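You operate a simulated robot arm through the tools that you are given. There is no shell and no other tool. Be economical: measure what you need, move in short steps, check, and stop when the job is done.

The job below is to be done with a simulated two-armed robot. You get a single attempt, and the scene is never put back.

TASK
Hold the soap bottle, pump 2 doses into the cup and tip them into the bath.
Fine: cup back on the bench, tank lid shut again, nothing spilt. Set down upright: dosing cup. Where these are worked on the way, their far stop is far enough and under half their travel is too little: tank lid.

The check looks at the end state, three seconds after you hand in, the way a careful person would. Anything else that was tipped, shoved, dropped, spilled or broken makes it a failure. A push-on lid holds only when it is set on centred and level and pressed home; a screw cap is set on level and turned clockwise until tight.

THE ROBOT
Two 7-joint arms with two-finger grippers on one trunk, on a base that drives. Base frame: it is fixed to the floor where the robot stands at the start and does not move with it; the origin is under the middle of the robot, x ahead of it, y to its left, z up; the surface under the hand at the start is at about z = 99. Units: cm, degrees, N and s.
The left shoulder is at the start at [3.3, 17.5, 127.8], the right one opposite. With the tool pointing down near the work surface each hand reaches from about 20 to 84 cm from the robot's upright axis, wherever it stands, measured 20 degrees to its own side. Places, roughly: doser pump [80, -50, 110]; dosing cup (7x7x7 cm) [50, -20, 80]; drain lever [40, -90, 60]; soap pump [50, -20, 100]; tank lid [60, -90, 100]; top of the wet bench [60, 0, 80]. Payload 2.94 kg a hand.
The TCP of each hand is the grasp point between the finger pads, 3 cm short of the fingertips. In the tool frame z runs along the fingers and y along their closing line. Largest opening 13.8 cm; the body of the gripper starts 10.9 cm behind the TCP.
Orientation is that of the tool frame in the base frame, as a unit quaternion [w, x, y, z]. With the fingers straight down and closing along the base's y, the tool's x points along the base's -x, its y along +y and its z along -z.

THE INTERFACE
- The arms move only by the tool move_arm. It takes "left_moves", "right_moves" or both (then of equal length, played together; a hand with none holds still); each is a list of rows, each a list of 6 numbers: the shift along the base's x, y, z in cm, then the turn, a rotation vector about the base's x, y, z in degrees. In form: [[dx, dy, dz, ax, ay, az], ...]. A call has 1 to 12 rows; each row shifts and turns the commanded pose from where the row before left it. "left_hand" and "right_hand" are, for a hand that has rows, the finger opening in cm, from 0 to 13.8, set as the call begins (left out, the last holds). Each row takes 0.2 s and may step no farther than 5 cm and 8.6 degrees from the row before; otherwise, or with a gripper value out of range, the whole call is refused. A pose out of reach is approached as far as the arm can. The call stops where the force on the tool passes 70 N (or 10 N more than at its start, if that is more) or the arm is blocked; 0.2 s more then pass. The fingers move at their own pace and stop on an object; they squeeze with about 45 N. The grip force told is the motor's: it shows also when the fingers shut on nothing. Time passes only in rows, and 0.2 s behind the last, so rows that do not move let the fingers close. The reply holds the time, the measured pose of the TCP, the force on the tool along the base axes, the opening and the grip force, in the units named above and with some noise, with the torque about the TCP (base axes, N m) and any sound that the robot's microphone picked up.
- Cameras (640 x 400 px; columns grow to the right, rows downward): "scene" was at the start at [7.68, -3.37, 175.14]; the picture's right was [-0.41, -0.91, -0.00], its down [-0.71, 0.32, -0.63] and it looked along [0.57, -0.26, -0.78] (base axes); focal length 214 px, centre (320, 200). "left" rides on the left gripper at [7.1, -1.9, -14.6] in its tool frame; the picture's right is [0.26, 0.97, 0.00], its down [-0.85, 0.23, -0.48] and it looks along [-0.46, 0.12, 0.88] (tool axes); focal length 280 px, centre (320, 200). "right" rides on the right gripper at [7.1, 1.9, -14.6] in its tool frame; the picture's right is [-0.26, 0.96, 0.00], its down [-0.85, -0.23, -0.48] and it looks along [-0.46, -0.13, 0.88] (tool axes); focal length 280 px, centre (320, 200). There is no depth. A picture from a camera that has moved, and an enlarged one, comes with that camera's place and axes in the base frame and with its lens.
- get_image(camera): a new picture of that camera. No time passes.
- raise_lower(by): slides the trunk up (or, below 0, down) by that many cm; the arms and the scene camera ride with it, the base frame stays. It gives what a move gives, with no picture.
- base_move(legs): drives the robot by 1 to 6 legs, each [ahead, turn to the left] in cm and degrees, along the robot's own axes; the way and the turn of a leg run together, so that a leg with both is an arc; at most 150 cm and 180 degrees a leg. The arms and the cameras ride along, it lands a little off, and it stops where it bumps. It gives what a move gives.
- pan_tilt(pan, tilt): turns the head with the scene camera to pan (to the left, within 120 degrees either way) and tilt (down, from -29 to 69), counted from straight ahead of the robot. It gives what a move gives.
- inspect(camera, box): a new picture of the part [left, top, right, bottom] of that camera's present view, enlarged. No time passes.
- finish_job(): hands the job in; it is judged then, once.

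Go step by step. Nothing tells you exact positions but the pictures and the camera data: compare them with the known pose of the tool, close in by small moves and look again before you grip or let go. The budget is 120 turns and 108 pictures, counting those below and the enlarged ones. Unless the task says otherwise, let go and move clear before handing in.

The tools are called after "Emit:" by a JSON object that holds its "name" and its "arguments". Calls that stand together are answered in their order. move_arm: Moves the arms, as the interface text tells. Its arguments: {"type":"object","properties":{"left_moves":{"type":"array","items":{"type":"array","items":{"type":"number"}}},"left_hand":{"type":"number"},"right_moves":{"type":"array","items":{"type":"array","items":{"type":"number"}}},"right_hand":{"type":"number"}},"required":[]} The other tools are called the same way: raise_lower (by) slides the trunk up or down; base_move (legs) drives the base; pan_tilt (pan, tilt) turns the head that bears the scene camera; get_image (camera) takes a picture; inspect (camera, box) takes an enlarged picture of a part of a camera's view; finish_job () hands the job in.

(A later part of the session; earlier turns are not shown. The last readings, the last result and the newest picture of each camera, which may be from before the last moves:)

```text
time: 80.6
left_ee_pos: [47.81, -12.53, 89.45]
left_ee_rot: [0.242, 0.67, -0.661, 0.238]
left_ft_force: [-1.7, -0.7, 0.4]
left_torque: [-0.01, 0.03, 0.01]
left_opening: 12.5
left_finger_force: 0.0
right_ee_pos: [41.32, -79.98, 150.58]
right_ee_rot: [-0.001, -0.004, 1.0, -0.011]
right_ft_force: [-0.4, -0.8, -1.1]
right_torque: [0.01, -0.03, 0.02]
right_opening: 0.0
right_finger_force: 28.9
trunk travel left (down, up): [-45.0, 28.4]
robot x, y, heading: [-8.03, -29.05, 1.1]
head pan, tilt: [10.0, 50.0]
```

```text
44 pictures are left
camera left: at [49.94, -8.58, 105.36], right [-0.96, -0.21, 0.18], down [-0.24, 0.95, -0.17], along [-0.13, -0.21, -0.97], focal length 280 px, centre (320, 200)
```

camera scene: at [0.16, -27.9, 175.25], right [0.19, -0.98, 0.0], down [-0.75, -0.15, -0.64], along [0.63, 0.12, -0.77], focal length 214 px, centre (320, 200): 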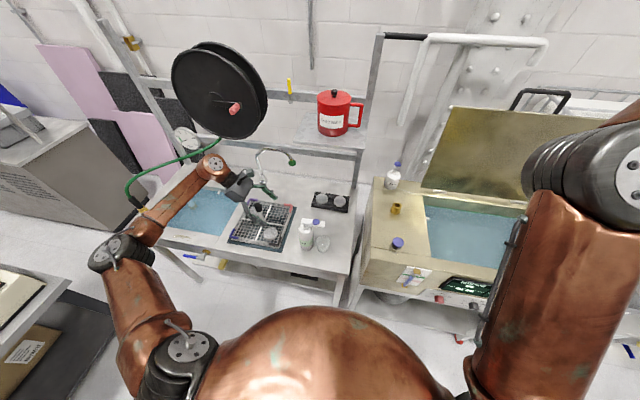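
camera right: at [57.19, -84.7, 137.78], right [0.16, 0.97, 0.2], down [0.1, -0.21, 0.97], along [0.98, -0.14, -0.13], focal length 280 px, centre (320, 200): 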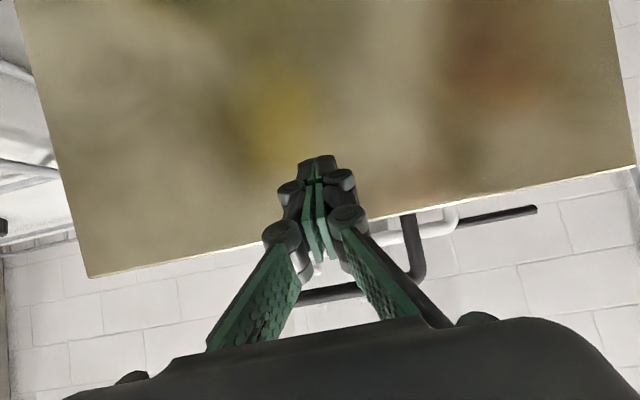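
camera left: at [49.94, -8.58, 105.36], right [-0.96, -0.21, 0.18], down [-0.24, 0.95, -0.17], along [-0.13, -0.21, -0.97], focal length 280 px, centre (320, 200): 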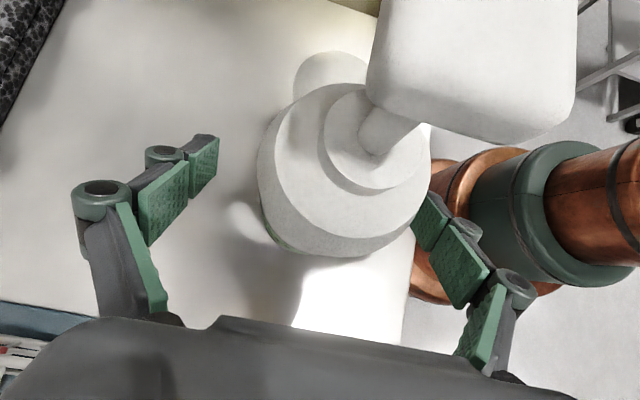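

Centred. Closing the left hand on the bottle gently.

Emit:
{"name": "move_arm", "arguments": {"left_moves": [[0, 0, 0, 0, 0, 0], [0, 0, 0, 0, 0, 0], [0, 0, 0, 0, 0, 0], [0, 0, 0, 0, 0, 0]], "left_hand": 8}}

Emit:
{"name": "move_arm", "arguments": {"left_moves": [[0, 0, 0, 0, 0, 0], [0, 0, 0, 0, 0, 0], [0, 0, 0, 0, 0, 0]], "left_hand": 6}}

Emit:
{"name": "inspect", "arguments": {"camera": "scene", "box": [260, 190, 360, 270]}}

```text
time: 81.6
left_ee_pos: [47.89, -12.46, 89.5]
left_ee_rot: [0.243, 0.669, -0.661, 0.237]
left_ft_force: [0.4, -0.5, 0.2]
left_torque: [-0.01, -0.02, 0.0]
left_opening: 8.01
left_finger_force: 0.1
right_ee_pos: [41.28, -80.08, 150.58]
right_ee_rot: [-0.001, -0.003, 1.0, -0.011]
right_ft_force: [0.5, -0.6, -0.4]
right_torque: [0.03, 0.0, -0.02]
right_opening: 0.01
right_finger_force: 27.7
trunk travel left (down, up): [-45.0, 28.4]
robot x, y, heading: [-7.89, -29.32, 1.0]
head pan, tilt: [10.0, 50.0]
```

```text
time: 82.4
left_ee_pos: [47.92, -12.43, 89.64]
left_ee_rot: [0.242, 0.669, -0.661, 0.238]
left_ft_force: [0.0, 0.3, 1.3]
left_torque: [-0.03, -0.14, 0.01]
left_opening: 6.19
left_finger_force: 40.1
right_ee_pos: [41.26, -79.9, 150.43]
right_ee_rot: [0.0, -0.003, 1.0, -0.01]
right_ft_force: [0.3, 0.5, -0.2]
right_torque: [-0.03, -0.01, 0.03]
right_opening: 0.0
right_finger_force: 28.5
trunk travel left (down, up): [-45.0, 28.4]
robot x, y, heading: [-8.39, -29.06, 0.9]
head pan, tilt: [10.0, 50.0]
```

```text
5.00 times, centred on (310, 230) of scene
camera zoom: at [0.16, -27.89, 175.25], right [0.19, -0.98, 0.0], down [-0.75, -0.15, -0.64], along [0.63, 0.12, -0.77], focal length 1072 px, centre (370, 50)
```

zoom: 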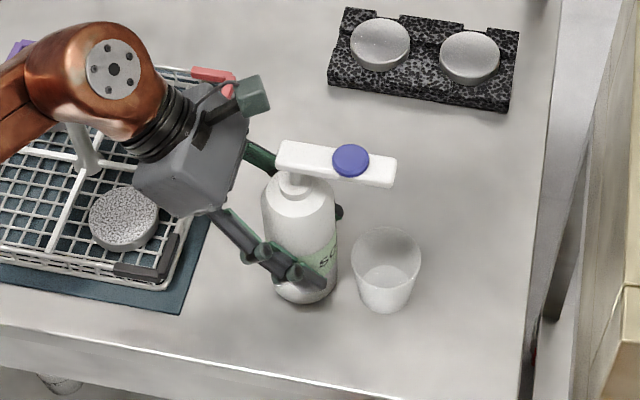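

The bottle is held and hasn't moved. Now I bring the closed right fingers over the blue button.

Emit:
{"name": "move_arm", "arguments": {"right_moves": [[0.6, 4.6, 0, 0, 0, 0], [0.6, 4.6, 0, 0, 0, 0], [0.6, 4.6, 0, 0, 0, 0], [0.6, 4.6, 0, 0, 0, 0], [0.6, 4.6, -1, 0, 0, 0], [0.6, 4.6, -1, 0, 0, 0], [0.6, 4.6, -1, 0, 0, 0], [0.6, 4.6, -1, 0, 0, 0], [0.6, 4.6, -1, 0, 0, 0], [0.6, 4.6, -1, 0, 0, 0], [0.6, 4.6, -1, 0, 0, 0], [0.6, 4.6, -1, 0, 0, 0]], "right_hand": 0}}

Emit:
{"name": "move_arm", "arguments": {"right_moves": [[-0.2, 3.6, -3, 0, 0, 0], [0, 3.4, -3.5, 0, 0, 0], [0, 0, -4.8, 0, 0, 0], [0, 0, -4.8, 0, 0, 0], [0, 0, -4.8, 0, 0, 0], [0, 0, 0, 0, 0, 0]]}}

Emit:
{"name": "get_image", "arguments": {"camera": "right"}}

Emit:
{"name": "get_image", "arguments": {"camera": "scene"}}

```text
time: 85.0
left_ee_pos: [47.93, -12.42, 89.57]
left_ee_rot: [0.244, 0.669, -0.661, 0.239]
left_ft_force: [0.5, -1.5, 4.9]
left_torque: [0.05, -0.28, -0.08]
left_opening: 6.18
left_finger_force: 45.2
right_ee_pos: [48.49, -24.76, 142.55]
right_ee_rot: [-0.001, -0.003, 1.0, -0.012]
right_ft_force: [0.1, 0.3, 0.6]
right_torque: [-0.07, 0.03, 0.01]
right_opening: 0.0
right_finger_force: 28.6
trunk travel left (down, up): [-45.0, 28.4]
robot x, y, heading: [-8.23, -28.94, 1.1]
head pan, tilt: [10.0, 50.0]
```

```text
time: 86.4
left_ee_pos: [47.82, -12.47, 89.68]
left_ee_rot: [0.244, 0.669, -0.66, 0.239]
left_ft_force: [-1.0, 0.8, 4.7]
left_torque: [0.08, -0.21, 0.05]
left_opening: 6.16
left_finger_force: 45.5
right_ee_pos: [51.0, -18.74, 123.83]
right_ee_rot: [-0.001, -0.005, 1.0, -0.009]
right_ft_force: [-0.2, 0.7, 0.1]
right_torque: [-0.06, 0.03, 0.0]
right_opening: 0.0
right_finger_force: 28.6
right hand out of reach, approached as far as the arm can: row 2, 4, 5
trunk travel left (down, up): [-45.0, 28.4]
robot x, y, heading: [-8.19, -29.32, 1.2]
head pan, tilt: [10.0, 50.0]
```

```text
42 pictures are left
camera right: at [43.82, -16.55, 138.48], right [0.25, 0.97, -0.02], down [0.85, -0.21, 0.48], along [0.46, -0.14, -0.88], focal length 280 px, centre (320, 200)
```

right: 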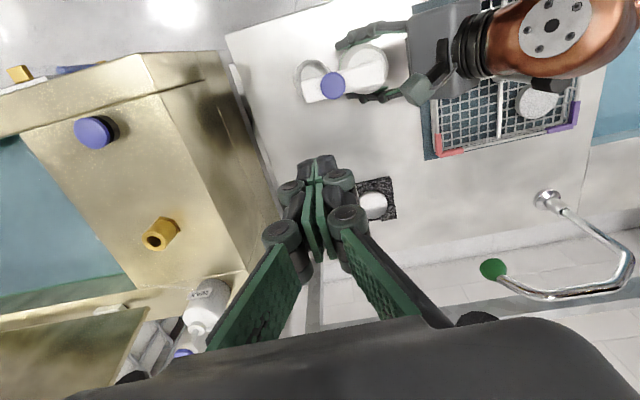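

```text
41 pictures are left
camera scene: at [0.11, -27.8, 175.26], right [0.19, -0.98, 0.0], down [-0.75, -0.15, -0.64], along [0.63, 0.12, -0.77], focal length 214 px, centre (320, 200)
```

scene: 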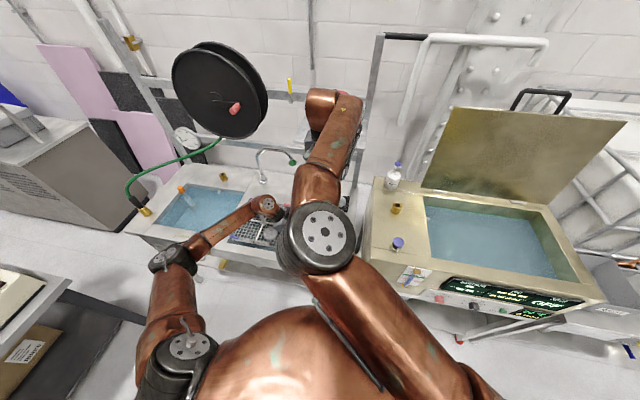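

The right wrist is at its bend limit. I'll pitch its fingers forward 30°, which relieves the wrist, and descend to just above the button.

Emit:
{"name": "move_arm", "arguments": {"right_moves": [[-1.5, 0.4, 0, 0, -7.5, 0], [-1.5, 0.4, 0, 0, -7.5, 0], [-1, 0.4, -1, 0, -7.5, 0], [-0.5, 0.2, -3, 0, -7.5, 0], [0, 0, -4, 0, 0, 0], [0, 0, -3, 0, 0, 0], [0, 0, 0, 0, 0, 0]]}}

Emit:
{"name": "get_image", "arguments": {"camera": "right"}}

```text
time: 88.0
left_ee_pos: [47.8, -12.44, 89.48]
left_ee_rot: [0.242, 0.669, -0.66, 0.239]
left_ft_force: [-0.4, 2.3, 6.0]
left_torque: [0.1, -0.26, 0.07]
left_opening: 6.16
left_finger_force: 45.0
right_ee_pos: [65.32, -18.89, 124.68]
right_ee_rot: [0.257, -0.002, 0.966, -0.01]
right_ft_force: [-0.5, 0.0, -0.2]
right_torque: [0.0, -0.02, 0.02]
right_opening: 0.0
right_finger_force: 28.4
right hand out of reach, approached as far as the arm can: row 1, 2, 3, 4, 5, 6
trunk travel left (down, up): [-45.0, 28.4]
robot x, y, heading: [-7.95, -29.45, 1.1]
head pan, tilt: [10.0, 50.0]
```

```text
40 pictures are left
camera right: at [51.92, -16.78, 133.79], right [0.23, 0.97, 0.11], down [0.5, -0.21, 0.84], along [0.84, -0.14, -0.53], focal length 280 px, centre (320, 200)
```

right: 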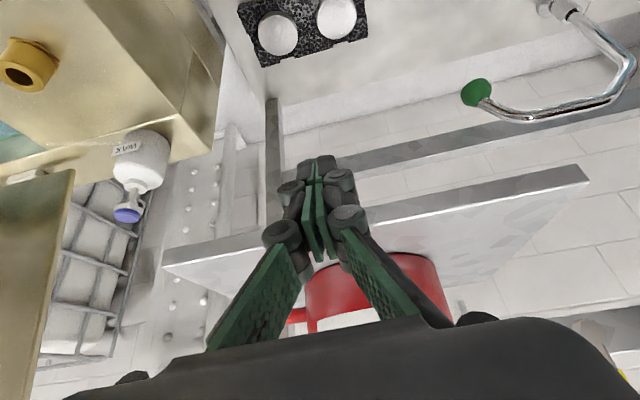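

The elbow geometry limits how low the right hand can go; lowering the trunk fixes that. I'll first back the right hand out, release the bottle, and withdraw the left hand along its approach.

Emit:
{"name": "move_arm", "arguments": {"right_moves": [[-1, -0.5, 4, 0, 5, 0], [-2, -1, 4, 0, 5, 0], [-3, -1, 3, 0, 5, 0], [-3, -2, 3, 0, 5, 0], [-3, -2, 2, 0, 5, 0], [-3, -2, 1, 0, 5, 0], [0, 0, 0, 0, 0, 0]]}}

Emit:
{"name": "move_arm", "arguments": {"left_moves": [[0, 0, 0, 0, 0, 0], [0, 0, 0, 0, 0, 0], [0, 0, 0, 0, 0, 0], [0, 0, 0, 0, 0, 0], [0, 2.9, 3.3, 0, 0, 0], [0, 2.9, 3.3, 0, 0, 0], [0, 2.9, 3.3, 0, 0, 0], [0, 2.9, 3.3, 0, 0, 0], [0, 2, 3.5, 0, 0, 0], [0, 0, 4, 0, 0, 0], [0, 0, 4, 0, 0, 0], [0, 0, 4, 0, 0, 0]], "left_hand": 12.5}}

Emit:
{"name": "inspect", "arguments": {"camera": "scene", "box": [160, 150, 400, 300]}}

```text
time: 89.6
left_ee_pos: [47.81, -12.47, 89.64]
left_ee_rot: [0.242, 0.669, -0.661, 0.238]
left_ft_force: [-2.0, -1.0, 5.0]
left_torque: [0.01, -0.16, -0.02]
left_opening: 6.16
left_finger_force: 44.6
right_ee_pos: [50.3, -27.8, 141.15]
right_ee_rot: [-0.001, -0.003, 1.0, -0.011]
right_ft_force: [0.9, -0.2, 0.0]
right_torque: [-0.02, 0.01, -0.02]
right_opening: 0.01
right_finger_force: 28.8
right hand out of reach, approached as far as the arm can: row 1, 2
trunk travel left (down, up): [-45.0, 28.4]
robot x, y, heading: [-8.49, -29.16, 1.0]
head pan, tilt: [10.0, 50.0]
```

```text
time: 92.2
left_ee_pos: [47.79, 1.12, 118.02]
left_ee_rot: [0.243, 0.67, -0.66, 0.238]
left_ft_force: [0.5, 0.0, 0.2]
left_torque: [0.0, -0.02, 0.0]
left_opening: 12.51
left_finger_force: 0.1
right_ee_pos: [50.27, -27.82, 141.12]
right_ee_rot: [-0.001, -0.003, 1.0, -0.011]
right_ft_force: [-0.2, -0.4, 0.2]
right_torque: [0.02, -0.01, 0.02]
right_opening: 0.04
right_finger_force: 28.1
trunk travel left (down, up): [-45.0, 28.4]
robot x, y, heading: [-8.09, -29.27, 0.7]
head pan, tilt: [10.0, 50.0]
```

```text
2.67 times, centred on (280, 225) of scene
camera zoom: at [0.13, -27.88, 175.25], right [0.19, -0.98, 0.0], down [-0.75, -0.15, -0.64], along [0.63, 0.12, -0.77], focal length 572 px, centre (427, 133)
```

zoom: 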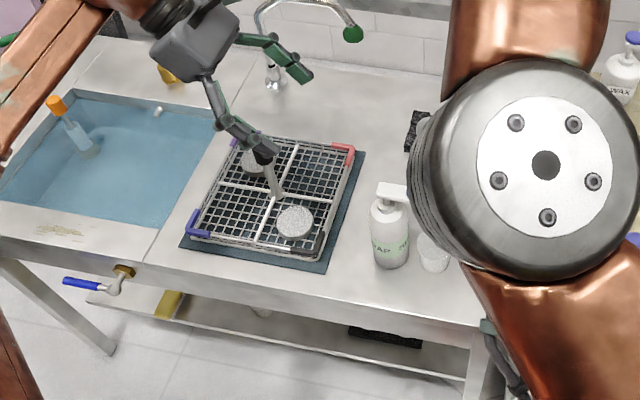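

Bottle undisturbed. I raise the left hand, lower the trunk 24 cm, and settle.

Emit:
{"name": "move_arm", "arguments": {"left_moves": [[0, 0, 4.5, 0, 0, 0], [0, 0, 4.5, 0, 0, 0], [0, 0, 4.5, 0, 0, 0], [0, 0, 4.5, 0, 0, 0], [0, 0, 0, 0, 0, 0]]}}

Emit:
{"name": "raise_lower", "arguments": {"by": -24}}

Emit:
{"name": "move_arm", "arguments": {"left_moves": [[0, 0, 0, 0, 0, 0], [0, 0, 0, 0, 0, 0], [0, 0, 0, 0, 0, 0]]}}

Emit:
{"name": "get_image", "arguments": {"camera": "left"}}

```text
time: 93.4
left_ee_pos: [47.76, 1.18, 136.12]
left_ee_rot: [0.244, 0.669, -0.661, 0.237]
left_ft_force: [0.1, 0.5, -0.6]
left_torque: [-0.02, 0.02, 0.0]
left_opening: 12.49
left_finger_force: 0.0
right_ee_pos: [50.41, -27.69, 140.93]
right_ee_rot: [-0.001, -0.004, 1.0, -0.011]
right_ft_force: [0.4, 0.8, -0.4]
right_torque: [-0.01, -0.01, -0.01]
right_opening: 0.0
right_finger_force: 28.7
trunk travel left (down, up): [-45.0, 28.4]
robot x, y, heading: [-8.13, -28.99, 0.9]
head pan, tilt: [10.0, 50.0]
```

```text
time: 95.9
left_ee_pos: [47.84, 1.12, 112.18]
left_ee_rot: [0.243, 0.669, -0.661, 0.239]
left_ft_force: [0.2, -0.1, 0.2]
left_torque: [0.03, -0.06, 0.01]
left_opening: 12.47
left_finger_force: 0.1
right_ee_pos: [50.32, -27.72, 117.19]
right_ee_rot: [-0.001, -0.004, 1.0, -0.01]
right_ft_force: [0.6, -0.1, -0.5]
right_torque: [0.01, -0.02, -0.01]
right_opening: 0.0
right_finger_force: 28.4
trunk travel left (down, up): [-21.0, 52.4]
robot x, y, heading: [-8.32, -29.04, 1.0]
head pan, tilt: [10.0, 50.0]
```

```text
time: 96.7
left_ee_pos: [47.93, 1.18, 112.2]
left_ee_rot: [0.243, 0.669, -0.661, 0.238]
left_ft_force: [0.5, 0.4, 1.0]
left_torque: [0.02, 0.03, -0.02]
left_opening: 12.5
left_finger_force: 0.1
right_ee_pos: [50.34, -27.8, 117.23]
right_ee_rot: [-0.001, -0.003, 1.0, -0.011]
right_ft_force: [-0.6, -1.0, -0.5]
right_torque: [0.01, 0.01, 0.01]
right_opening: 0.0
right_finger_force: 28.6
trunk travel left (down, up): [-21.0, 52.4]
robot x, y, heading: [-7.93, -28.99, 1.0]
head pan, tilt: [10.0, 50.0]
```

```text
38 pictures are left
camera left: at [50.08, 5.02, 127.93], right [-0.96, -0.21, 0.18], down [-0.24, 0.95, -0.17], along [-0.13, -0.21, -0.97], focal length 280 px, centre (320, 200)
```

left: 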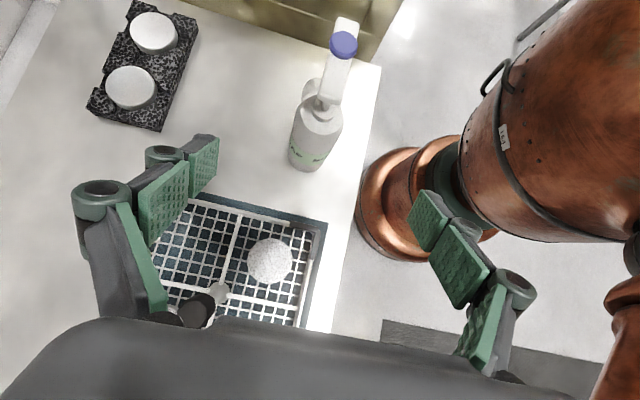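

Re-approaching the same grasp on the bottle.

Emit:
{"name": "move_arm", "arguments": {"left_moves": [[0, 0.5, -4.8, 0, 0, 0], [0, -2.9, -3.3, 0, 0, 0], [0, -2.9, -3.3, 0, 0, 0], [0, -2.9, -3.3, 0, 0, 0], [0, -2.9, -3.3, 0, 0, 0], [0, -1.25, -2.3, 0, 0, 0], [0, -1.2, -2.3, 0, 0, 0], [0, 0, 0, 0, 0, 0]], "left_hand": 12.5}}

Emit:
{"name": "move_arm", "arguments": {"left_moves": [[0, 0, 0, 0, 0, 0], [0, 0, 0, 0, 0, 0], [0, 0, 0, 0, 0, 0], [0, 0, 0, 0, 0, 0]], "left_hand": 8}}

Emit:
{"name": "get_image", "arguments": {"camera": "left"}}

```text
time: 98.5
left_ee_pos: [47.83, -12.39, 89.48]
left_ee_rot: [0.243, 0.669, -0.661, 0.238]
left_ft_force: [-0.1, -0.3, 0.1]
left_torque: [0.0, -0.03, 0.01]
left_opening: 12.49
left_finger_force: 0.0
right_ee_pos: [50.32, -27.76, 117.17]
right_ee_rot: [-0.001, -0.004, 1.0, -0.01]
right_ft_force: [0.1, 0.2, 0.0]
right_torque: [0.01, 0.01, 0.0]
right_opening: 0.0
right_finger_force: 28.8
trunk travel left (down, up): [-21.0, 52.4]
robot x, y, heading: [-8.26, -29.07, 1.1]
head pan, tilt: [10.0, 50.0]
```

```text
time: 99.5
left_ee_pos: [47.87, -12.39, 89.46]
left_ee_rot: [0.243, 0.669, -0.661, 0.238]
left_ft_force: [-0.3, 0.8, 0.2]
left_torque: [-0.02, 0.01, -0.05]
left_opening: 7.99
left_finger_force: 0.1
right_ee_pos: [50.43, -27.75, 117.24]
right_ee_rot: [-0.001, -0.004, 1.0, -0.011]
right_ft_force: [0.2, -0.3, -0.3]
right_torque: [-0.03, 0.0, -0.01]
right_opening: 0.02
right_finger_force: 28.3
trunk travel left (down, up): [-21.0, 52.4]
robot x, y, heading: [-8.04, -28.99, 0.9]
head pan, tilt: [10.0, 50.0]
```

```text
37 pictures are left
camera left: at [49.95, -8.45, 105.35], right [-0.96, -0.21, 0.18], down [-0.24, 0.95, -0.17], along [-0.13, -0.21, -0.97], focal length 280 px, centre (320, 200)
```

left: 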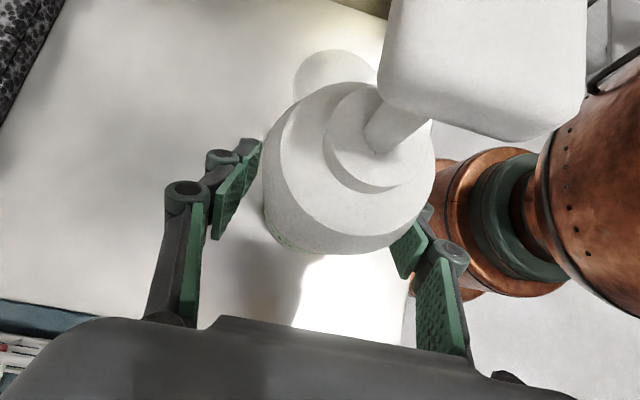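

Good alignment. I close on the bottle and bring the right hand above the button.

Emit:
{"name": "move_arm", "arguments": {"left_moves": [[0, 0, 0, 0, 0, 0], [0, 0, 0, 0, 0, 0], [0, 0, 0, 0, 0, 0]], "left_hand": 6}}

Emit:
{"name": "move_arm", "arguments": {"right_moves": [[-0.5, 2.6, 0, 0, 0, 0], [-0.5, 2.6, 0, 0, 0, 0], [-0.5, 2.6, -1, 0, 0, 0], [-0.5, 2.4, -1, 0, 0, 0], [0, 0, -2, 0, 0, 0], [0, 0, 0, 0, 0, 0]]}}

Emit:
{"name": "get_image", "arguments": {"camera": "right"}}

Emit:
{"name": "get_image", "arguments": {"camera": "scene"}}

```text
time: 100.3
left_ee_pos: [47.91, -12.23, 89.53]
left_ee_rot: [0.243, 0.669, -0.661, 0.238]
left_ft_force: [-1.0, 0.5, 0.5]
left_torque: [0.0, -0.08, -0.04]
left_opening: 6.2
left_finger_force: 39.6
right_ee_pos: [50.38, -27.83, 117.25]
right_ee_rot: [-0.001, -0.004, 1.0, -0.011]
right_ft_force: [0.1, -0.1, -0.1]
right_torque: [0.01, 0.01, -0.02]
right_opening: 0.02
right_finger_force: 28.3
trunk travel left (down, up): [-21.0, 52.4]
robot x, y, heading: [-8.01, -29.26, 1.1]
head pan, tilt: [10.0, 50.0]
```

```text
time: 101.7
left_ee_pos: [47.9, -12.4, 89.53]
left_ee_rot: [0.243, 0.669, -0.661, 0.238]
left_ft_force: [0.0, 0.8, 2.8]
left_torque: [0.01, -0.23, -0.02]
left_opening: 6.21
left_finger_force: 45.0
right_ee_pos: [48.55, -17.52, 113.3]
right_ee_rot: [-0.001, -0.004, 1.0, -0.011]
right_ft_force: [-0.4, -0.6, -0.4]
right_torque: [0.0, -0.03, -0.02]
right_opening: 0.0
right_finger_force: 27.9
trunk travel left (down, up): [-21.0, 52.4]
robot x, y, heading: [-8.41, -29.08, 0.9]
head pan, tilt: [10.0, 50.0]
```

```text
36 pictures are left
camera right: at [41.39, -15.23, 127.83], right [0.26, 0.97, -0.02], down [0.85, -0.21, 0.48], along [0.46, -0.14, -0.88], focal length 280 px, centre (320, 200)
```

right: 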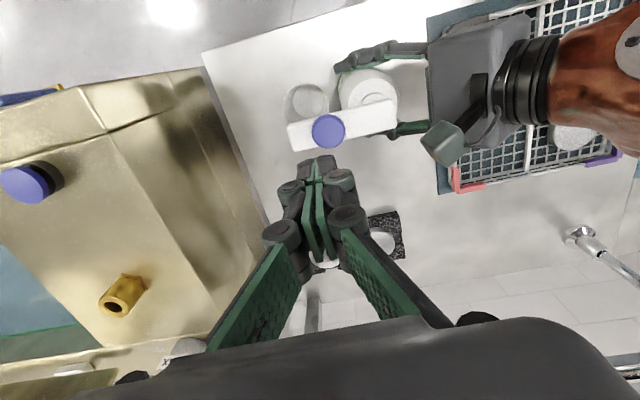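

```text
35 pictures are left
camera scene: at [13.62, -27.56, 150.73], right [0.19, -0.98, 0.0], down [-0.75, -0.15, -0.64], along [0.63, 0.12, -0.77], focal length 214 px, centre (320, 200)
```

scene: 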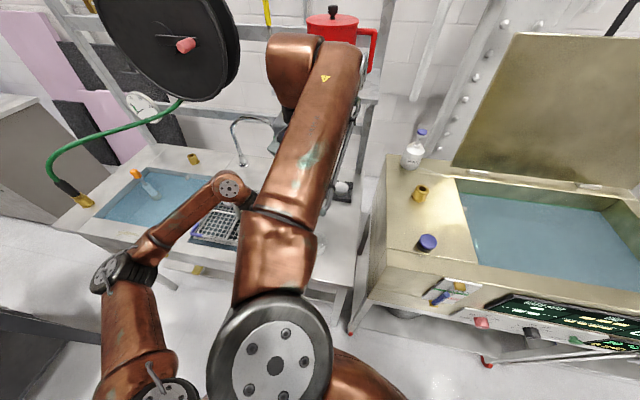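

The button is at about (48.1, −16.9, 102). I'll align and descend until just touching.

Emit:
{"name": "move_arm", "arguments": {"right_moves": [[-0.4, 0.55, -2, 0, 0, 0], [0, 0, -2.5, 0, 0, 0], [0, 0, -2.5, 0, 0, 0], [0, 0, -0.6, 0, 0, 0], [0, 0, 0, 0, 0, 0]]}}

Emit:
{"name": "get_image", "arguments": {"camera": "right"}}

Emit:
{"name": "get_image", "arguments": {"camera": "left"}}

```text
time: 102.9
left_ee_pos: [47.64, -12.28, 89.64]
left_ee_rot: [0.243, 0.669, -0.661, 0.238]
left_ft_force: [-0.2, 1.4, 3.6]
left_torque: [0.11, -0.15, 0.05]
left_opening: 6.18
left_finger_force: 44.8
right_ee_pos: [48.61, -17.82, 109.17]
right_ee_rot: [-0.001, -0.004, 1.0, -0.011]
right_ft_force: [1.0, -0.3, 0.1]
right_torque: [0.02, 0.01, 0.02]
right_opening: 0.0
right_finger_force: 28.6
right hand out of reach, approached as far as the arm can: row 2, 3, 4
trunk travel left (down, up): [-21.0, 52.4]
robot x, y, heading: [-8.54, -29.31, 1.2]
head pan, tilt: [10.0, 50.0]
```

```text
34 pictures are left
camera right: at [41.61, -15.58, 123.8], right [0.26, 0.97, -0.02], down [0.85, -0.21, 0.48], along [0.46, -0.14, -0.88], focal length 280 px, centre (320, 200)
```

right: 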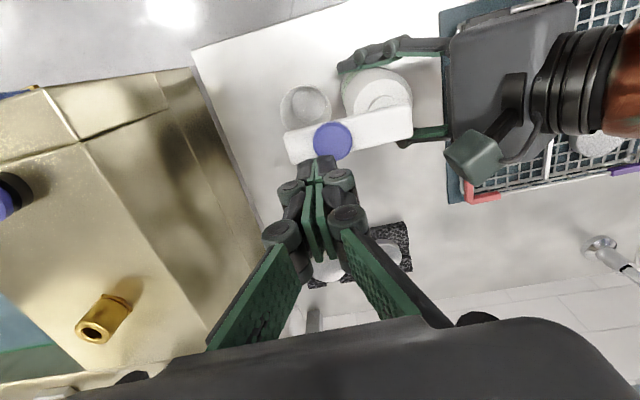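

```text
33 pictures are left
camera left: at [49.92, -8.43, 105.37], right [-0.96, -0.21, 0.18], down [-0.24, 0.95, -0.17], along [-0.13, -0.21, -0.97], focal length 280 px, centre (320, 200)
```

left: 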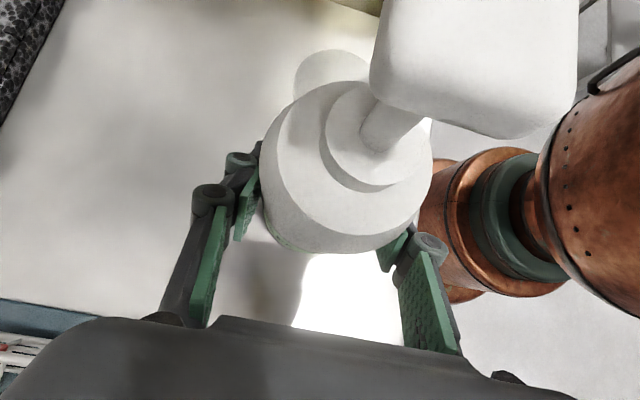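

The hand is still ~5 cm short of the button. I'll back both hands off again and lower the trunk 14 cm more, which shifts the whole reach range down.

Emit:
{"name": "move_arm", "arguments": {"right_moves": [[0.5, -2, 4, 0, 0, 0], [0.5, -2.5, 4, 0, 0, 0], [0.5, -2.5, 4, 0, 0, 0], [0.5, -2.5, 4, 0, 0, 0], [0, 0, 0, 0, 0, 0], [0, 0, 0, 0, 0, 0], [0, 0, 0, 0, 0, 0], [0, 0, 0, 0, 0, 0], [0, 0, 0, 0, 0, 0], [0, 0, 0, 0, 0, 0], [0, 0, 0, 0, 0, 0], [0, 0, 0, 0, 0, 0]], "left_moves": [[0, 0, 0, 0, 0, 0], [0, 0, 0, 0, 0, 0], [0, 0, 0, 0, 0, 0], [0, 0, 0, 0, 0, 0], [0, 2.45, 4.3, 0, 0, 0], [0, 2.9, 3.3, 0, 0, 0], [0, 2.9, 3.3, 0, 0, 0], [0, 2.9, 3.3, 0, 0, 0], [0, 2.4, 4, 0, 0, 0], [0, 0, 4.6, 0, 0, 0], [0, 0, 4.6, 0, 0, 0], [0, 0, 4.6, 0, 0, 0]], "left_hand": 12.5}}

Emit:
{"name": "raise_lower", "arguments": {"by": -14}}

Emit:
{"name": "move_arm", "arguments": {"left_moves": [[0, 0, 0, 0, 0, 0], [0, 0, 0, 0, 0, 0], [0, 0, 0, 0, 0, 0]]}}

Emit:
{"name": "get_image", "arguments": {"camera": "left"}}

```text
time: 105.5
left_ee_pos: [48.01, 1.11, 121.83]
left_ee_rot: [0.243, 0.669, -0.661, 0.239]
left_ft_force: [-0.6, 0.1, -0.4]
left_torque: [0.02, -0.02, 0.02]
left_opening: 12.5
left_finger_force: 0.1
right_ee_pos: [50.79, -27.48, 125.21]
right_ee_rot: [0.0, -0.003, 1.0, -0.009]
right_ft_force: [-0.3, 1.1, 0.3]
right_torque: [0.03, -0.05, -0.03]
right_opening: 0.0
right_finger_force: 28.9
trunk travel left (down, up): [-21.0, 52.4]
robot x, y, heading: [-7.93, -29.02, 1.0]
head pan, tilt: [10.0, 50.0]
```

```text
time: 107.2
left_ee_pos: [48.55, 1.06, 107.68]
left_ee_rot: [0.245, 0.67, -0.66, 0.235]
left_ft_force: [0.0, -0.5, 0.1]
left_torque: [0.11, -0.03, 0.01]
left_opening: 12.5
left_finger_force: 0.0
right_ee_pos: [59.84, -27.38, 102.32]
right_ee_rot: [-0.087, -0.003, 0.996, -0.013]
right_ft_force: [1.2, 2.0, 4.8]
right_torque: [-0.09, -0.03, 0.01]
right_opening: 0.0
right_finger_force: 27.9
trunk travel left (down, up): [-7.0, 66.4]
robot x, y, heading: [-7.74, -29.24, 0.7]
head pan, tilt: [10.0, 50.0]
```

```text
time: 108.0
left_ee_pos: [48.53, 1.06, 107.25]
left_ee_rot: [0.245, 0.67, -0.66, 0.237]
left_ft_force: [-0.1, 0.1, -0.5]
left_torque: [-0.02, 0.02, 0.02]
left_opening: 12.51
left_finger_force: 0.1
right_ee_pos: [59.4, -27.22, 102.6]
right_ee_rot: [-0.082, -0.004, 0.997, -0.013]
right_ft_force: [-0.7, 0.7, 0.2]
right_torque: [-0.03, -0.01, -0.02]
right_opening: 0.03
right_finger_force: 28.6
trunk travel left (down, up): [-7.0, 66.4]
robot x, y, heading: [-8.64, -29.19, 1.1]
head pan, tilt: [10.0, 50.0]
```

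```text
32 pictures are left
camera left: at [50.69, 5.0, 123.12], right [-0.96, -0.21, 0.18], down [-0.24, 0.95, -0.17], along [-0.14, -0.21, -0.97], focal length 280 px, centre (320, 200)
```

left: 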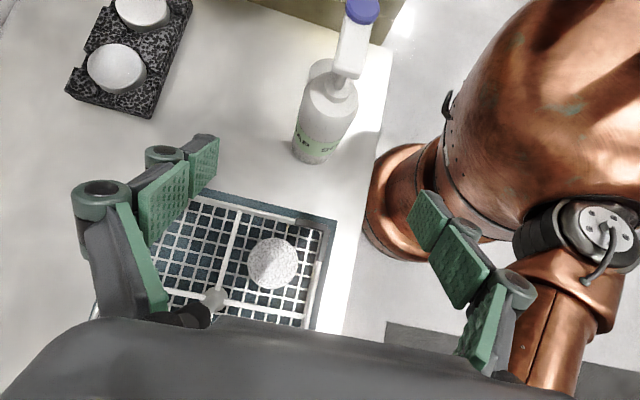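

The right hand drifted forward during the lowering, so something in that arm met resistance. I'll look before moving.

Emit:
{"name": "get_image", "arguments": {"camera": "scene"}}

Emit:
{"name": "get_image", "arguments": {"camera": "right"}}

```text
31 pictures are left
camera scene: at [27.95, -27.31, 134.68], right [0.19, -0.98, 0.0], down [-0.76, -0.15, -0.64], along [0.63, 0.12, -0.77], focal length 214 px, centre (320, 200)
```

scene: 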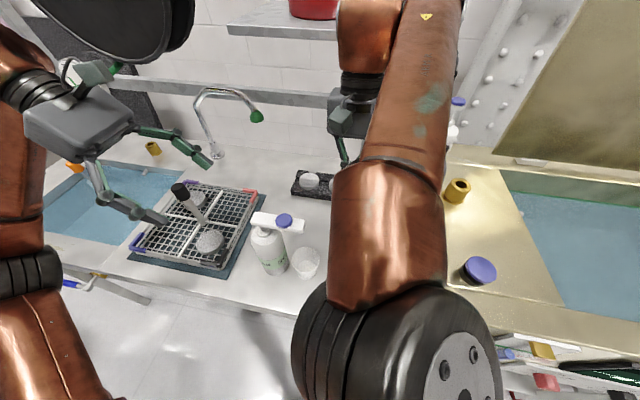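

```text
30 pictures are left
camera right: at [54.58, -24.91, 118.27], right [0.25, 0.97, -0.06], down [0.92, -0.21, 0.34], along [0.31, -0.14, -0.94], focal length 280 px, centre (320, 200)
```

right: 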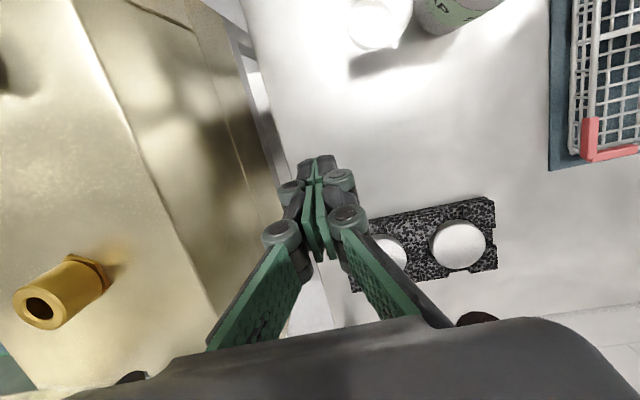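

Lowering the trunk also leans it forward (the head camera moved 28 cm ahead), so the arm was simply too close. I'll lift both hands a bit and back the base 25 cm.

Emit:
{"name": "move_arm", "arguments": {"right_moves": [[0, -1, 3, 0, 0, 0], [0, -1, 3, 0, 0, 0], [0, 0, 0, 0, 0, 0]], "left_moves": [[0, 0.5, 3, 0, 0, 0], [0, 0.5, 3, 0, 0, 0], [0, 0, 0, 0, 0, 0]]}}

Emit:
{"name": "base_move", "arguments": {"legs": [[-25, 0]]}}

Emit:
{"name": "move_arm", "arguments": {"right_moves": [[0, 0, 0, 0, 0, 0], [0, 0, 0, 0, 0, 0], [0, 0, 0, 0, 0, 0], [0, 0, 0, 0, 0, 0], [0, 0, 0, 0, 0, 0]], "left_moves": [[0, 0, 0, 0, 0, 0], [0, 0, 0, 0, 0, 0], [0, 0, 0, 0, 0, 0], [0, 0, 0, 0, 0, 0], [0, 0, 0, 0, 0, 0]]}}

Emit:
{"name": "get_image", "arguments": {"camera": "scene"}}

```text
time: 108.8
left_ee_pos: [47.33, 2.09, 113.94]
left_ee_rot: [0.241, 0.668, -0.661, 0.241]
left_ft_force: [0.5, 0.1, 0.6]
left_torque: [-0.02, 0.0, 0.01]
left_opening: 12.52
left_finger_force: 0.0
right_ee_pos: [58.22, -29.32, 105.47]
right_ee_rot: [-0.071, -0.004, 0.997, -0.011]
right_ft_force: [0.7, 0.4, 0.4]
right_torque: [-0.08, 0.0, 0.02]
right_opening: 0.01
right_finger_force: 28.4
right hand out of reach, approached as far as the arm can: row 1, 2
trunk travel left (down, up): [-7.0, 66.4]
robot x, y, heading: [-8.1, -29.55, 0.7]
head pan, tilt: [10.0, 50.0]
```

```text
time: 109.9
left_ee_pos: [34.83, 1.63, 115.45]
left_ee_rot: [0.224, 0.671, -0.66, 0.253]
left_ft_force: [-0.3, -0.7, -1.6]
left_torque: [-0.04, 0.07, -0.04]
left_opening: 12.5
left_finger_force: 0.0
right_ee_pos: [51.16, -30.55, 97.56]
right_ee_rot: [-0.138, -0.022, 0.99, -0.034]
right_ft_force: [-0.5, -0.9, 0.5]
right_torque: [0.13, 0.0, -0.02]
right_opening: 0.02
right_finger_force: 28.5
trunk travel left (down, up): [-7.0, 66.4]
robot x, y, heading: [-16.04, -29.3, 1.7]
head pan, tilt: [10.0, 50.0]
stopped in leg 1: the robot was blocked; the commanded pose is now the measured one
```

```text
time: 110.4
left_ee_pos: [29.17, 2.29, 115.57]
left_ee_rot: [0.202, 0.668, -0.664, 0.267]
left_ft_force: [-3.1, 0.8, -1.7]
left_torque: [-0.28, -0.32, 0.23]
left_opening: 12.51
left_finger_force: 0.1
right_ee_pos: [53.43, -31.87, 84.84]
right_ee_rot: [-0.253, -0.055, 0.961, -0.099]
right_ft_force: [-12.4, -3.0, 50.3]
right_torque: [-0.26, 1.05, -0.1]
right_opening: 0.0
right_finger_force: 28.1
trunk travel left (down, up): [-7.0, 66.4]
robot x, y, heading: [-16.19, -29.41, 1.4]
head pan, tilt: [10.0, 50.0]
stopped in row 2 (right hand): the arm was blocked; the commanded pose is now the measured one
```

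```text
29 pictures are left
camera scene: at [35.32, -26.31, 131.55], right [0.2, -0.98, -0.02], down [-0.82, -0.16, -0.55], along [0.53, 0.12, -0.84], focal length 214 px, centre (320, 200)
```

scene: 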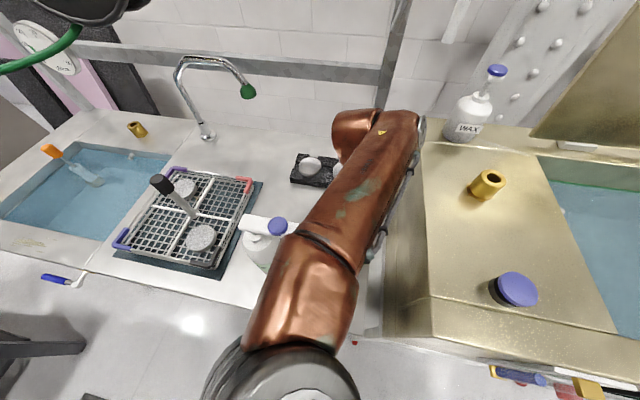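

The torso is leaning far forward and the right hand has come down on the bench. I'll raise the trunk at once to stand the robot back up.

Emit:
{"name": "raise_lower", "arguments": {"by": 14}}

Emit:
{"name": "get_image", "arguments": {"camera": "scene"}}

```text
time: 110.8
left_ee_pos: [12.94, 3.17, 116.89]
left_ee_rot: [-0.133, -0.62, 0.706, -0.315]
left_ft_force: [0.1, -0.4, -0.8]
left_torque: [-0.06, -0.02, -0.02]
left_opening: 12.49
left_finger_force: 0.5
right_ee_pos: [46.89, -33.03, 85.5]
right_ee_rot: [-0.271, -0.108, 0.952, -0.097]
right_ft_force: [-8.8, 11.4, -15.0]
right_torque: [-1.42, 0.33, 0.91]
right_opening: 0.03
right_finger_force: 28.2
trunk travel left (down, up): [-7.2, 66.2]
robot x, y, heading: [-15.95, -29.1, 1.6]
head pan, tilt: [10.0, 50.0]
stopped: the arm was blocked; the commanded pose is now the measured one
```

```text
28 pictures are left
camera scene: at [31.9, -26.27, 132.59], right [0.2, -0.98, -0.01], down [-0.81, -0.16, -0.57], along [0.55, 0.12, -0.82], focal length 214 px, centre (320, 200)
```

scene: 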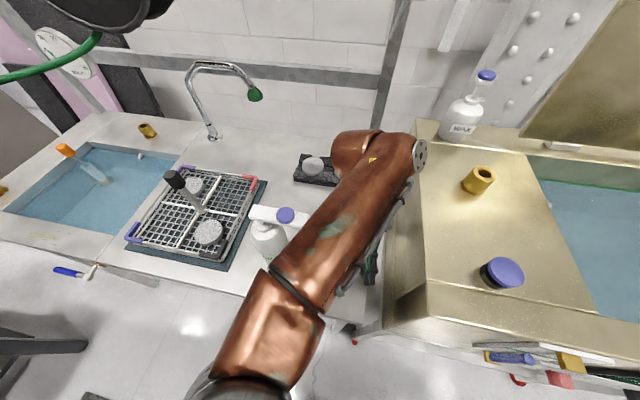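

Emit:
{"name": "move_arm", "arguments": {"right_moves": [[0, 0, 1.5, 0, 0, 0], [0, 0, 1.5, 0, 0, 0], [0, 0, 1.5, 0, 0, 0]]}}

Emit:
{"name": "raise_lower", "arguments": {"by": 10}}

Emit:
{"name": "get_image", "arguments": {"camera": "scene"}}

```text
time: 111.1
left_ee_pos: [-2.4, 2.39, 117.38]
left_ee_rot: [-0.074, -0.572, 0.727, -0.372]
left_ft_force: [-0.6, 4.0, -1.2]
left_torque: [-0.54, -0.36, -0.09]
left_opening: 12.55
left_finger_force: 0.6
right_ee_pos: [37.18, -36.62, 90.4]
right_ee_rot: [-0.242, -0.06, 0.966, -0.064]
right_ft_force: [-6.9, -6.9, -4.7]
right_torque: [0.67, -0.45, -0.32]
right_opening: 0.01
right_finger_force: 28.0
right hand out of reach, approached as far as the arm can: row 1
trunk travel left (down, up): [-7.2, 66.2]
robot x, y, heading: [-15.77, -29.16, 1.6]
head pan, tilt: [10.0, 50.0]
stopped in row 1 (left hand): the arm was blocked; the commanded pose is now the measured one
```

```text
time: 111.4
left_ee_pos: [-0.58, 1.59, 118.11]
left_ee_rot: [-0.094, -0.604, 0.705, -0.359]
left_ft_force: [2.1, 4.5, -1.4]
left_torque: [-0.38, 0.07, -0.24]
left_opening: 12.48
left_finger_force: 0.0
right_ee_pos: [38.41, -35.65, 93.37]
right_ee_rot: [-0.203, -0.073, 0.972, -0.09]
right_ft_force: [-7.3, -0.7, 1.1]
right_torque: [0.19, -0.94, 0.14]
right_opening: 0.01
right_finger_force: 28.1
trunk travel left (down, up): [-7.6, 65.8]
robot x, y, heading: [-16.51, -29.28, 1.7]
head pan, tilt: [10.0, 50.0]
stopped: the arm was blocked; the commanded pose is now the measured one
```

```text
27 pictures are left
camera scene: at [19.12, -27.38, 135.31], right [0.2, -0.98, 0.0], down [-0.75, -0.15, -0.64], along [0.63, 0.13, -0.77], focal length 214 px, centre (320, 200)
```

scene: 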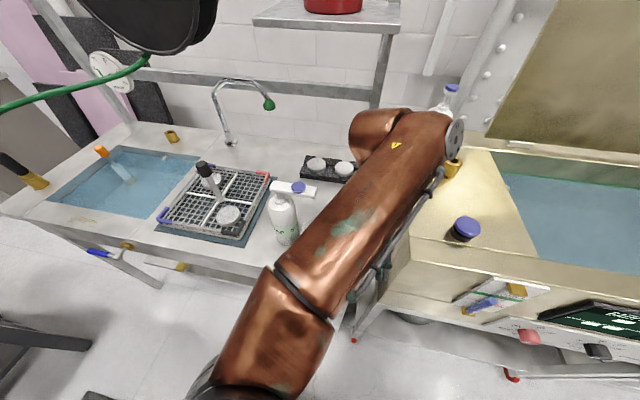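

The robot has rocked back level. I let it settle and raise the trunk further.

Emit:
{"name": "move_arm", "arguments": {"right_moves": [[0, 0, 0, 0, 0, 0], [0, 0, 0, 0, 0, 0], [0, 0, 0, 0, 0, 0], [0, 0, 0, 0, 0, 0]]}}

Emit:
{"name": "raise_lower", "arguments": {"by": 15}}

Emit:
{"name": "get_image", "arguments": {"camera": "scene"}}

Emit:
{"name": "get_image", "arguments": {"camera": "right"}}

```text
time: 112.4
left_ee_pos: [-0.4, 1.94, 118.24]
left_ee_rot: [-0.096, -0.606, 0.704, -0.359]
left_ft_force: [0.3, -0.3, -0.1]
left_torque: [0.0, -0.02, 0.01]
left_opening: 12.52
left_finger_force: 0.1
right_ee_pos: [37.92, -34.97, 93.33]
right_ee_rot: [-0.2, -0.074, 0.972, -0.094]
right_ft_force: [1.0, -0.5, 0.7]
right_torque: [0.01, -0.01, 0.04]
right_opening: 0.01
right_finger_force: 28.4
trunk travel left (down, up): [-7.6, 65.8]
robot x, y, heading: [-16.48, -29.2, 1.7]
head pan, tilt: [10.0, 50.0]
```

```text
time: 114.2
left_ee_pos: [-0.48, 1.9, 133.14]
left_ee_rot: [-0.095, -0.604, 0.705, -0.36]
left_ft_force: [0.8, -0.2, 0.0]
left_torque: [0.01, 0.02, -0.03]
left_opening: 12.52
left_finger_force: 0.0
right_ee_pos: [37.96, -35.03, 108.21]
right_ee_rot: [-0.2, -0.075, 0.972, -0.094]
right_ft_force: [0.2, -0.1, 0.3]
right_torque: [-0.06, 0.02, 0.02]
right_opening: 0.04
right_finger_force: 28.4
trunk travel left (down, up): [-22.6, 50.8]
robot x, y, heading: [-16.47, -29.61, 1.7]
head pan, tilt: [10.0, 50.0]
```

```text
26 pictures are left
camera scene: at [4.26, -27.48, 152.37], right [0.2, -0.98, 0.0], down [-0.75, -0.15, -0.64], along [0.63, 0.13, -0.77], focal length 214 px, centre (320, 200)
```

scene: 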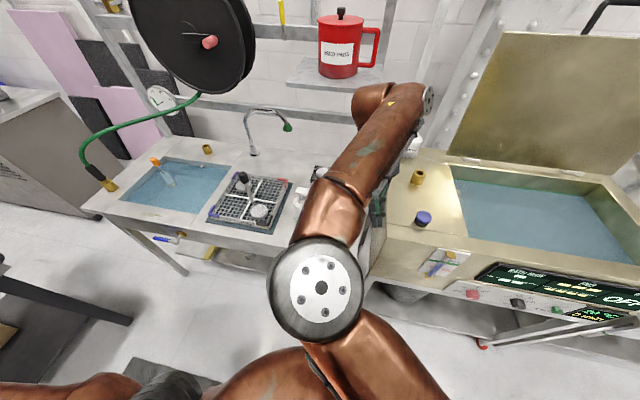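

```text
25 pictures are left
camera right: at [36.71, -30.66, 124.06], right [0.06, 0.97, -0.25], down [0.99, -0.03, 0.12], along [0.11, -0.26, -0.96], focal length 280 px, centre (320, 200)
```

right: 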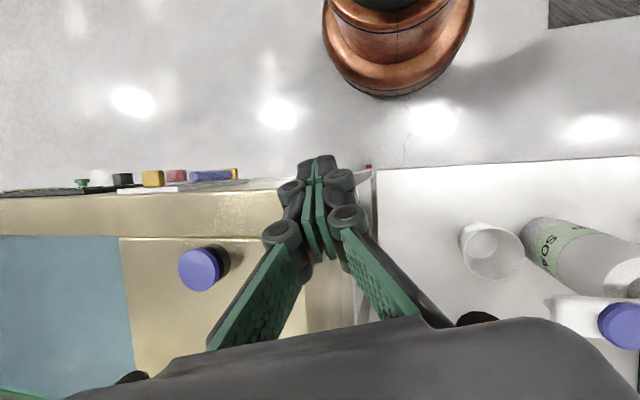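

Cup and bottle are still standing untouched. The right arm needs more yaw (toward +60°) for this cross-body spot, so I'll restore clean orientations on both hands: right upright with +60° yaw, left to its pre-grasp.

Emit:
{"name": "move_arm", "arguments": {"right_moves": [[0.2, -0.4, 1, 1.8, -1.26, 4.19], [0.2, -0.4, 1, 1.8, -1.26, 4.19], [0.2, -0.4, 1, 1.8, -1.26, 4.19], [0.2, -0.4, 1, 1.8, -1.26, 4.19], [0.2, -0.4, 1, 1.8, -1.26, 4.19], [0.2, -0.4, 1, 1.8, -1.26, 4.19], [0.2, -0.4, 1, 1.8, -1.26, 4.19], [0.2, -0.4, 1, 1.8, -1.26, 4.19], [0.2, -0.4, 1, 1.8, -1.26, 4.19], [0.2, -0.4, 1, 1.8, -1.26, 4.19], [0.2, -0.4, 1, 1.8, -1.26, 4.19], [0.2, -0.4, 1, 1.8, -1.26, 4.19]], "left_moves": [[4.03, 0, -1.5, -0.12, 1.96, 0.07], [4.03, 0, -1.5, -0.12, 1.96, 0.07], [4.03, 0, -1.5, -0.12, 1.96, 0.07], [4.03, 0, -1.5, -0.12, 1.96, 0.07], [4.03, 0, -1.5, -0.12, 1.96, 0.07], [4.03, 0, -1.5, -0.12, 1.96, 0.07], [4.03, 0, -1.5, -0.12, 1.96, 0.07], [4.03, 0, -1.5, -0.12, 1.96, 0.07], [4.03, 0, -1.5, -0.12, 1.96, 0.07], [4.03, 0, -1.5, -0.12, 1.96, 0.07], [4.03, 0, -1.5, -0.12, 1.96, 0.07], [4.03, 0, -1.5, -0.12, 1.96, 0.07]]}}

Emit:
{"name": "move_arm", "arguments": {"right_moves": [[0, 0, 0, 0, 0, 0], [0, 0, 0, 0, 0, 0]]}}

Emit:
{"name": "get_image", "arguments": {"camera": "scene"}}

```text
time: 116.8
left_ee_pos: [47.9, 1.81, 115.11]
left_ee_rot: [0.242, 0.668, -0.662, 0.238]
left_ft_force: [0.0, 0.5, 0.4]
left_torque: [0.04, 0.02, -0.02]
left_opening: 12.51
left_finger_force: 0.2
right_ee_pos: [40.46, -39.85, 120.22]
right_ee_rot: [0.0, -0.499, 0.867, 0.0]
right_ft_force: [1.1, -0.6, -0.4]
right_torque: [-0.01, 0.04, 0.03]
right_opening: 0.0
right_finger_force: 28.5
trunk travel left (down, up): [-22.6, 50.8]
robot x, y, heading: [-16.18, -29.16, 1.7]
head pan, tilt: [10.0, 50.0]
```

```text
time: 117.4
left_ee_pos: [47.73, 2.0, 115.21]
left_ee_rot: [0.242, 0.668, -0.662, 0.239]
left_ft_force: [-0.3, -0.6, 0.0]
left_torque: [0.0, -0.02, 0.01]
left_opening: 12.52
left_finger_force: 0.0
right_ee_pos: [40.36, -39.92, 120.32]
right_ee_rot: [0.001, -0.498, 0.867, 0.0]
right_ft_force: [0.4, 0.1, 0.3]
right_torque: [-0.04, -0.02, -0.01]
right_opening: 0.01
right_finger_force: 28.2
trunk travel left (down, up): [-22.6, 50.8]
robot x, y, heading: [-16.19, -29.48, 1.8]
head pan, tilt: [10.0, 50.0]
```

```text
24 pictures are left
camera scene: at [4.19, -27.5, 152.4], right [0.2, -0.98, 0.0], down [-0.75, -0.15, -0.64], along [0.63, 0.13, -0.77], focal length 214 px, centre (320, 200)
```

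scene: 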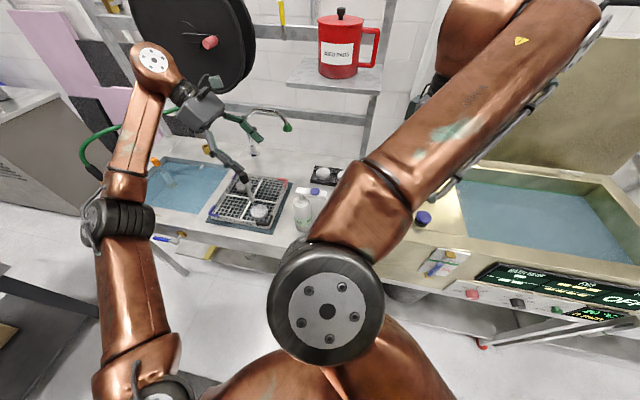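

Both hands are clean now. I'll test whether the right hand can reach down to the button before gripping the bottle.

Emit:
{"name": "move_arm", "arguments": {"right_moves": [[1.3, 3.82, -1.3, 0, 0, 0], [1.3, 3.82, -1.3, 0, 0, 0], [1.3, 3.82, -1.3, 0, 0, 0], [1.3, 3.82, -1.3, 0, 0, 0], [1.3, 3.82, -1.3, 0, 0, 0], [1.3, 3.82, -1.3, 0, 0, 0], [0, 0, -2, 0, 0, 0], [0, 0, -2, 0, 0, 0], [0, 0, -2, 0, 0, 0], [0, 0, 0, 0, 0, 0]]}}

Emit:
{"name": "get_image", "arguments": {"camera": "right"}}

```text
time: 119.6
left_ee_pos: [47.8, 1.9, 115.15]
left_ee_rot: [0.241, 0.668, -0.662, 0.239]
left_ft_force: [-1.0, 0.4, 0.2]
left_torque: [0.0, 0.01, -0.01]
left_opening: 12.5
left_finger_force: 0.1
right_ee_pos: [48.14, -16.91, 106.52]
right_ee_rot: [0.0, -0.499, 0.867, 0.0]
right_ft_force: [0.1, -0.5, 0.6]
right_torque: [-0.01, -0.02, -0.02]
right_opening: 0.01
right_finger_force: 28.7
trunk travel left (down, up): [-22.6, 50.8]
robot x, y, heading: [-16.46, -29.24, 1.7]
head pan, tilt: [10.0, 50.0]
```

```text
23 pictures are left
camera right: at [42.94, -21.91, 121.23], right [-0.7, 0.71, 0.0], down [0.63, 0.62, 0.48], along [0.34, 0.33, -0.88], focal length 280 px, centre (320, 200)
```

right: 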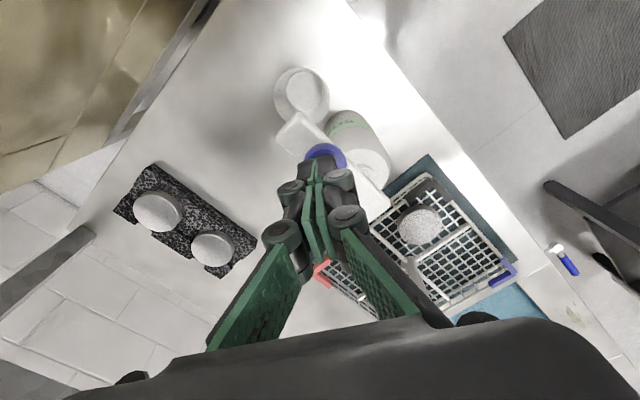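

The button is within reach now. Left hand goes back to grip the bottle.

Emit:
{"name": "move_arm", "arguments": {"left_moves": [[0, 0, -4.5, 0, 0, 0], [0, -0.2, -3.4, 0, 0, 0], [0, -2.9, -3.3, 0, 0, 0], [0, -2.9, -3.3, 0, 0, 0], [0, -2.9, -3.3, 0, 0, 0], [0, -2.9, -3.3, 0, 0, 0], [0, -1.25, -2.3, 0, 0, 0], [0, -1.25, -2.3, 0, 0, 0], [0, 0, 0, 0, 0, 0]], "left_hand": 12.5}}

Emit:
{"name": "move_arm", "arguments": {"left_moves": [[0, 0, 0, 0, 0, 0], [0, 0, 0, 0, 0, 0], [0, 0, 0, 0, 0, 0], [0, 0, 0, 0, 0, 0]], "left_hand": 8}}

Emit:
{"name": "get_image", "arguments": {"camera": "left"}}

```text
time: 121.6
left_ee_pos: [47.79, -12.37, 89.45]
left_ee_rot: [0.242, 0.668, -0.662, 0.238]
left_ft_force: [0.6, 0.0, 0.1]
left_torque: [0.02, -0.03, 0.03]
left_opening: 12.52
left_finger_force: 0.0
right_ee_pos: [48.14, -17.01, 106.59]
right_ee_rot: [-0.001, -0.497, 0.867, 0.0]
right_ft_force: [0.4, 0.7, -0.4]
right_torque: [0.01, -0.01, -0.02]
right_opening: 0.02
right_finger_force: 28.5
trunk travel left (down, up): [-22.6, 50.8]
robot x, y, heading: [-15.97, -29.26, 1.3]
head pan, tilt: [10.0, 50.0]
```

```text
time: 122.6
left_ee_pos: [47.75, -12.44, 89.45]
left_ee_rot: [0.241, 0.669, -0.662, 0.239]
left_ft_force: [0.1, -0.4, -0.4]
left_torque: [0.02, 0.0, 0.0]
left_opening: 8.0
left_finger_force: 0.1
right_ee_pos: [48.11, -16.8, 106.48]
right_ee_rot: [0.0, -0.499, 0.867, 0.0]
right_ft_force: [0.4, 0.4, 0.8]
right_torque: [0.02, -0.03, 0.01]
right_opening: 0.0
right_finger_force: 28.0
trunk travel left (down, up): [-22.6, 50.8]
robot x, y, heading: [-16.08, -29.27, 1.6]
head pan, tilt: [10.0, 50.0]
```

```text
22 pictures are left
camera left: at [49.79, -8.5, 105.33], right [-0.96, -0.21, 0.17], down [-0.24, 0.96, -0.17], along [-0.13, -0.21, -0.97], focal length 280 px, centre (320, 200)
```

left: 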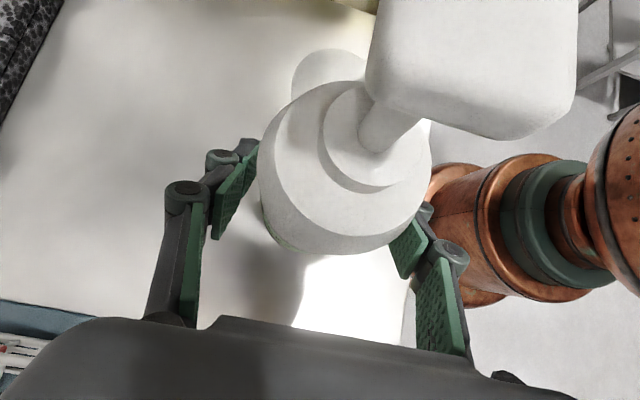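

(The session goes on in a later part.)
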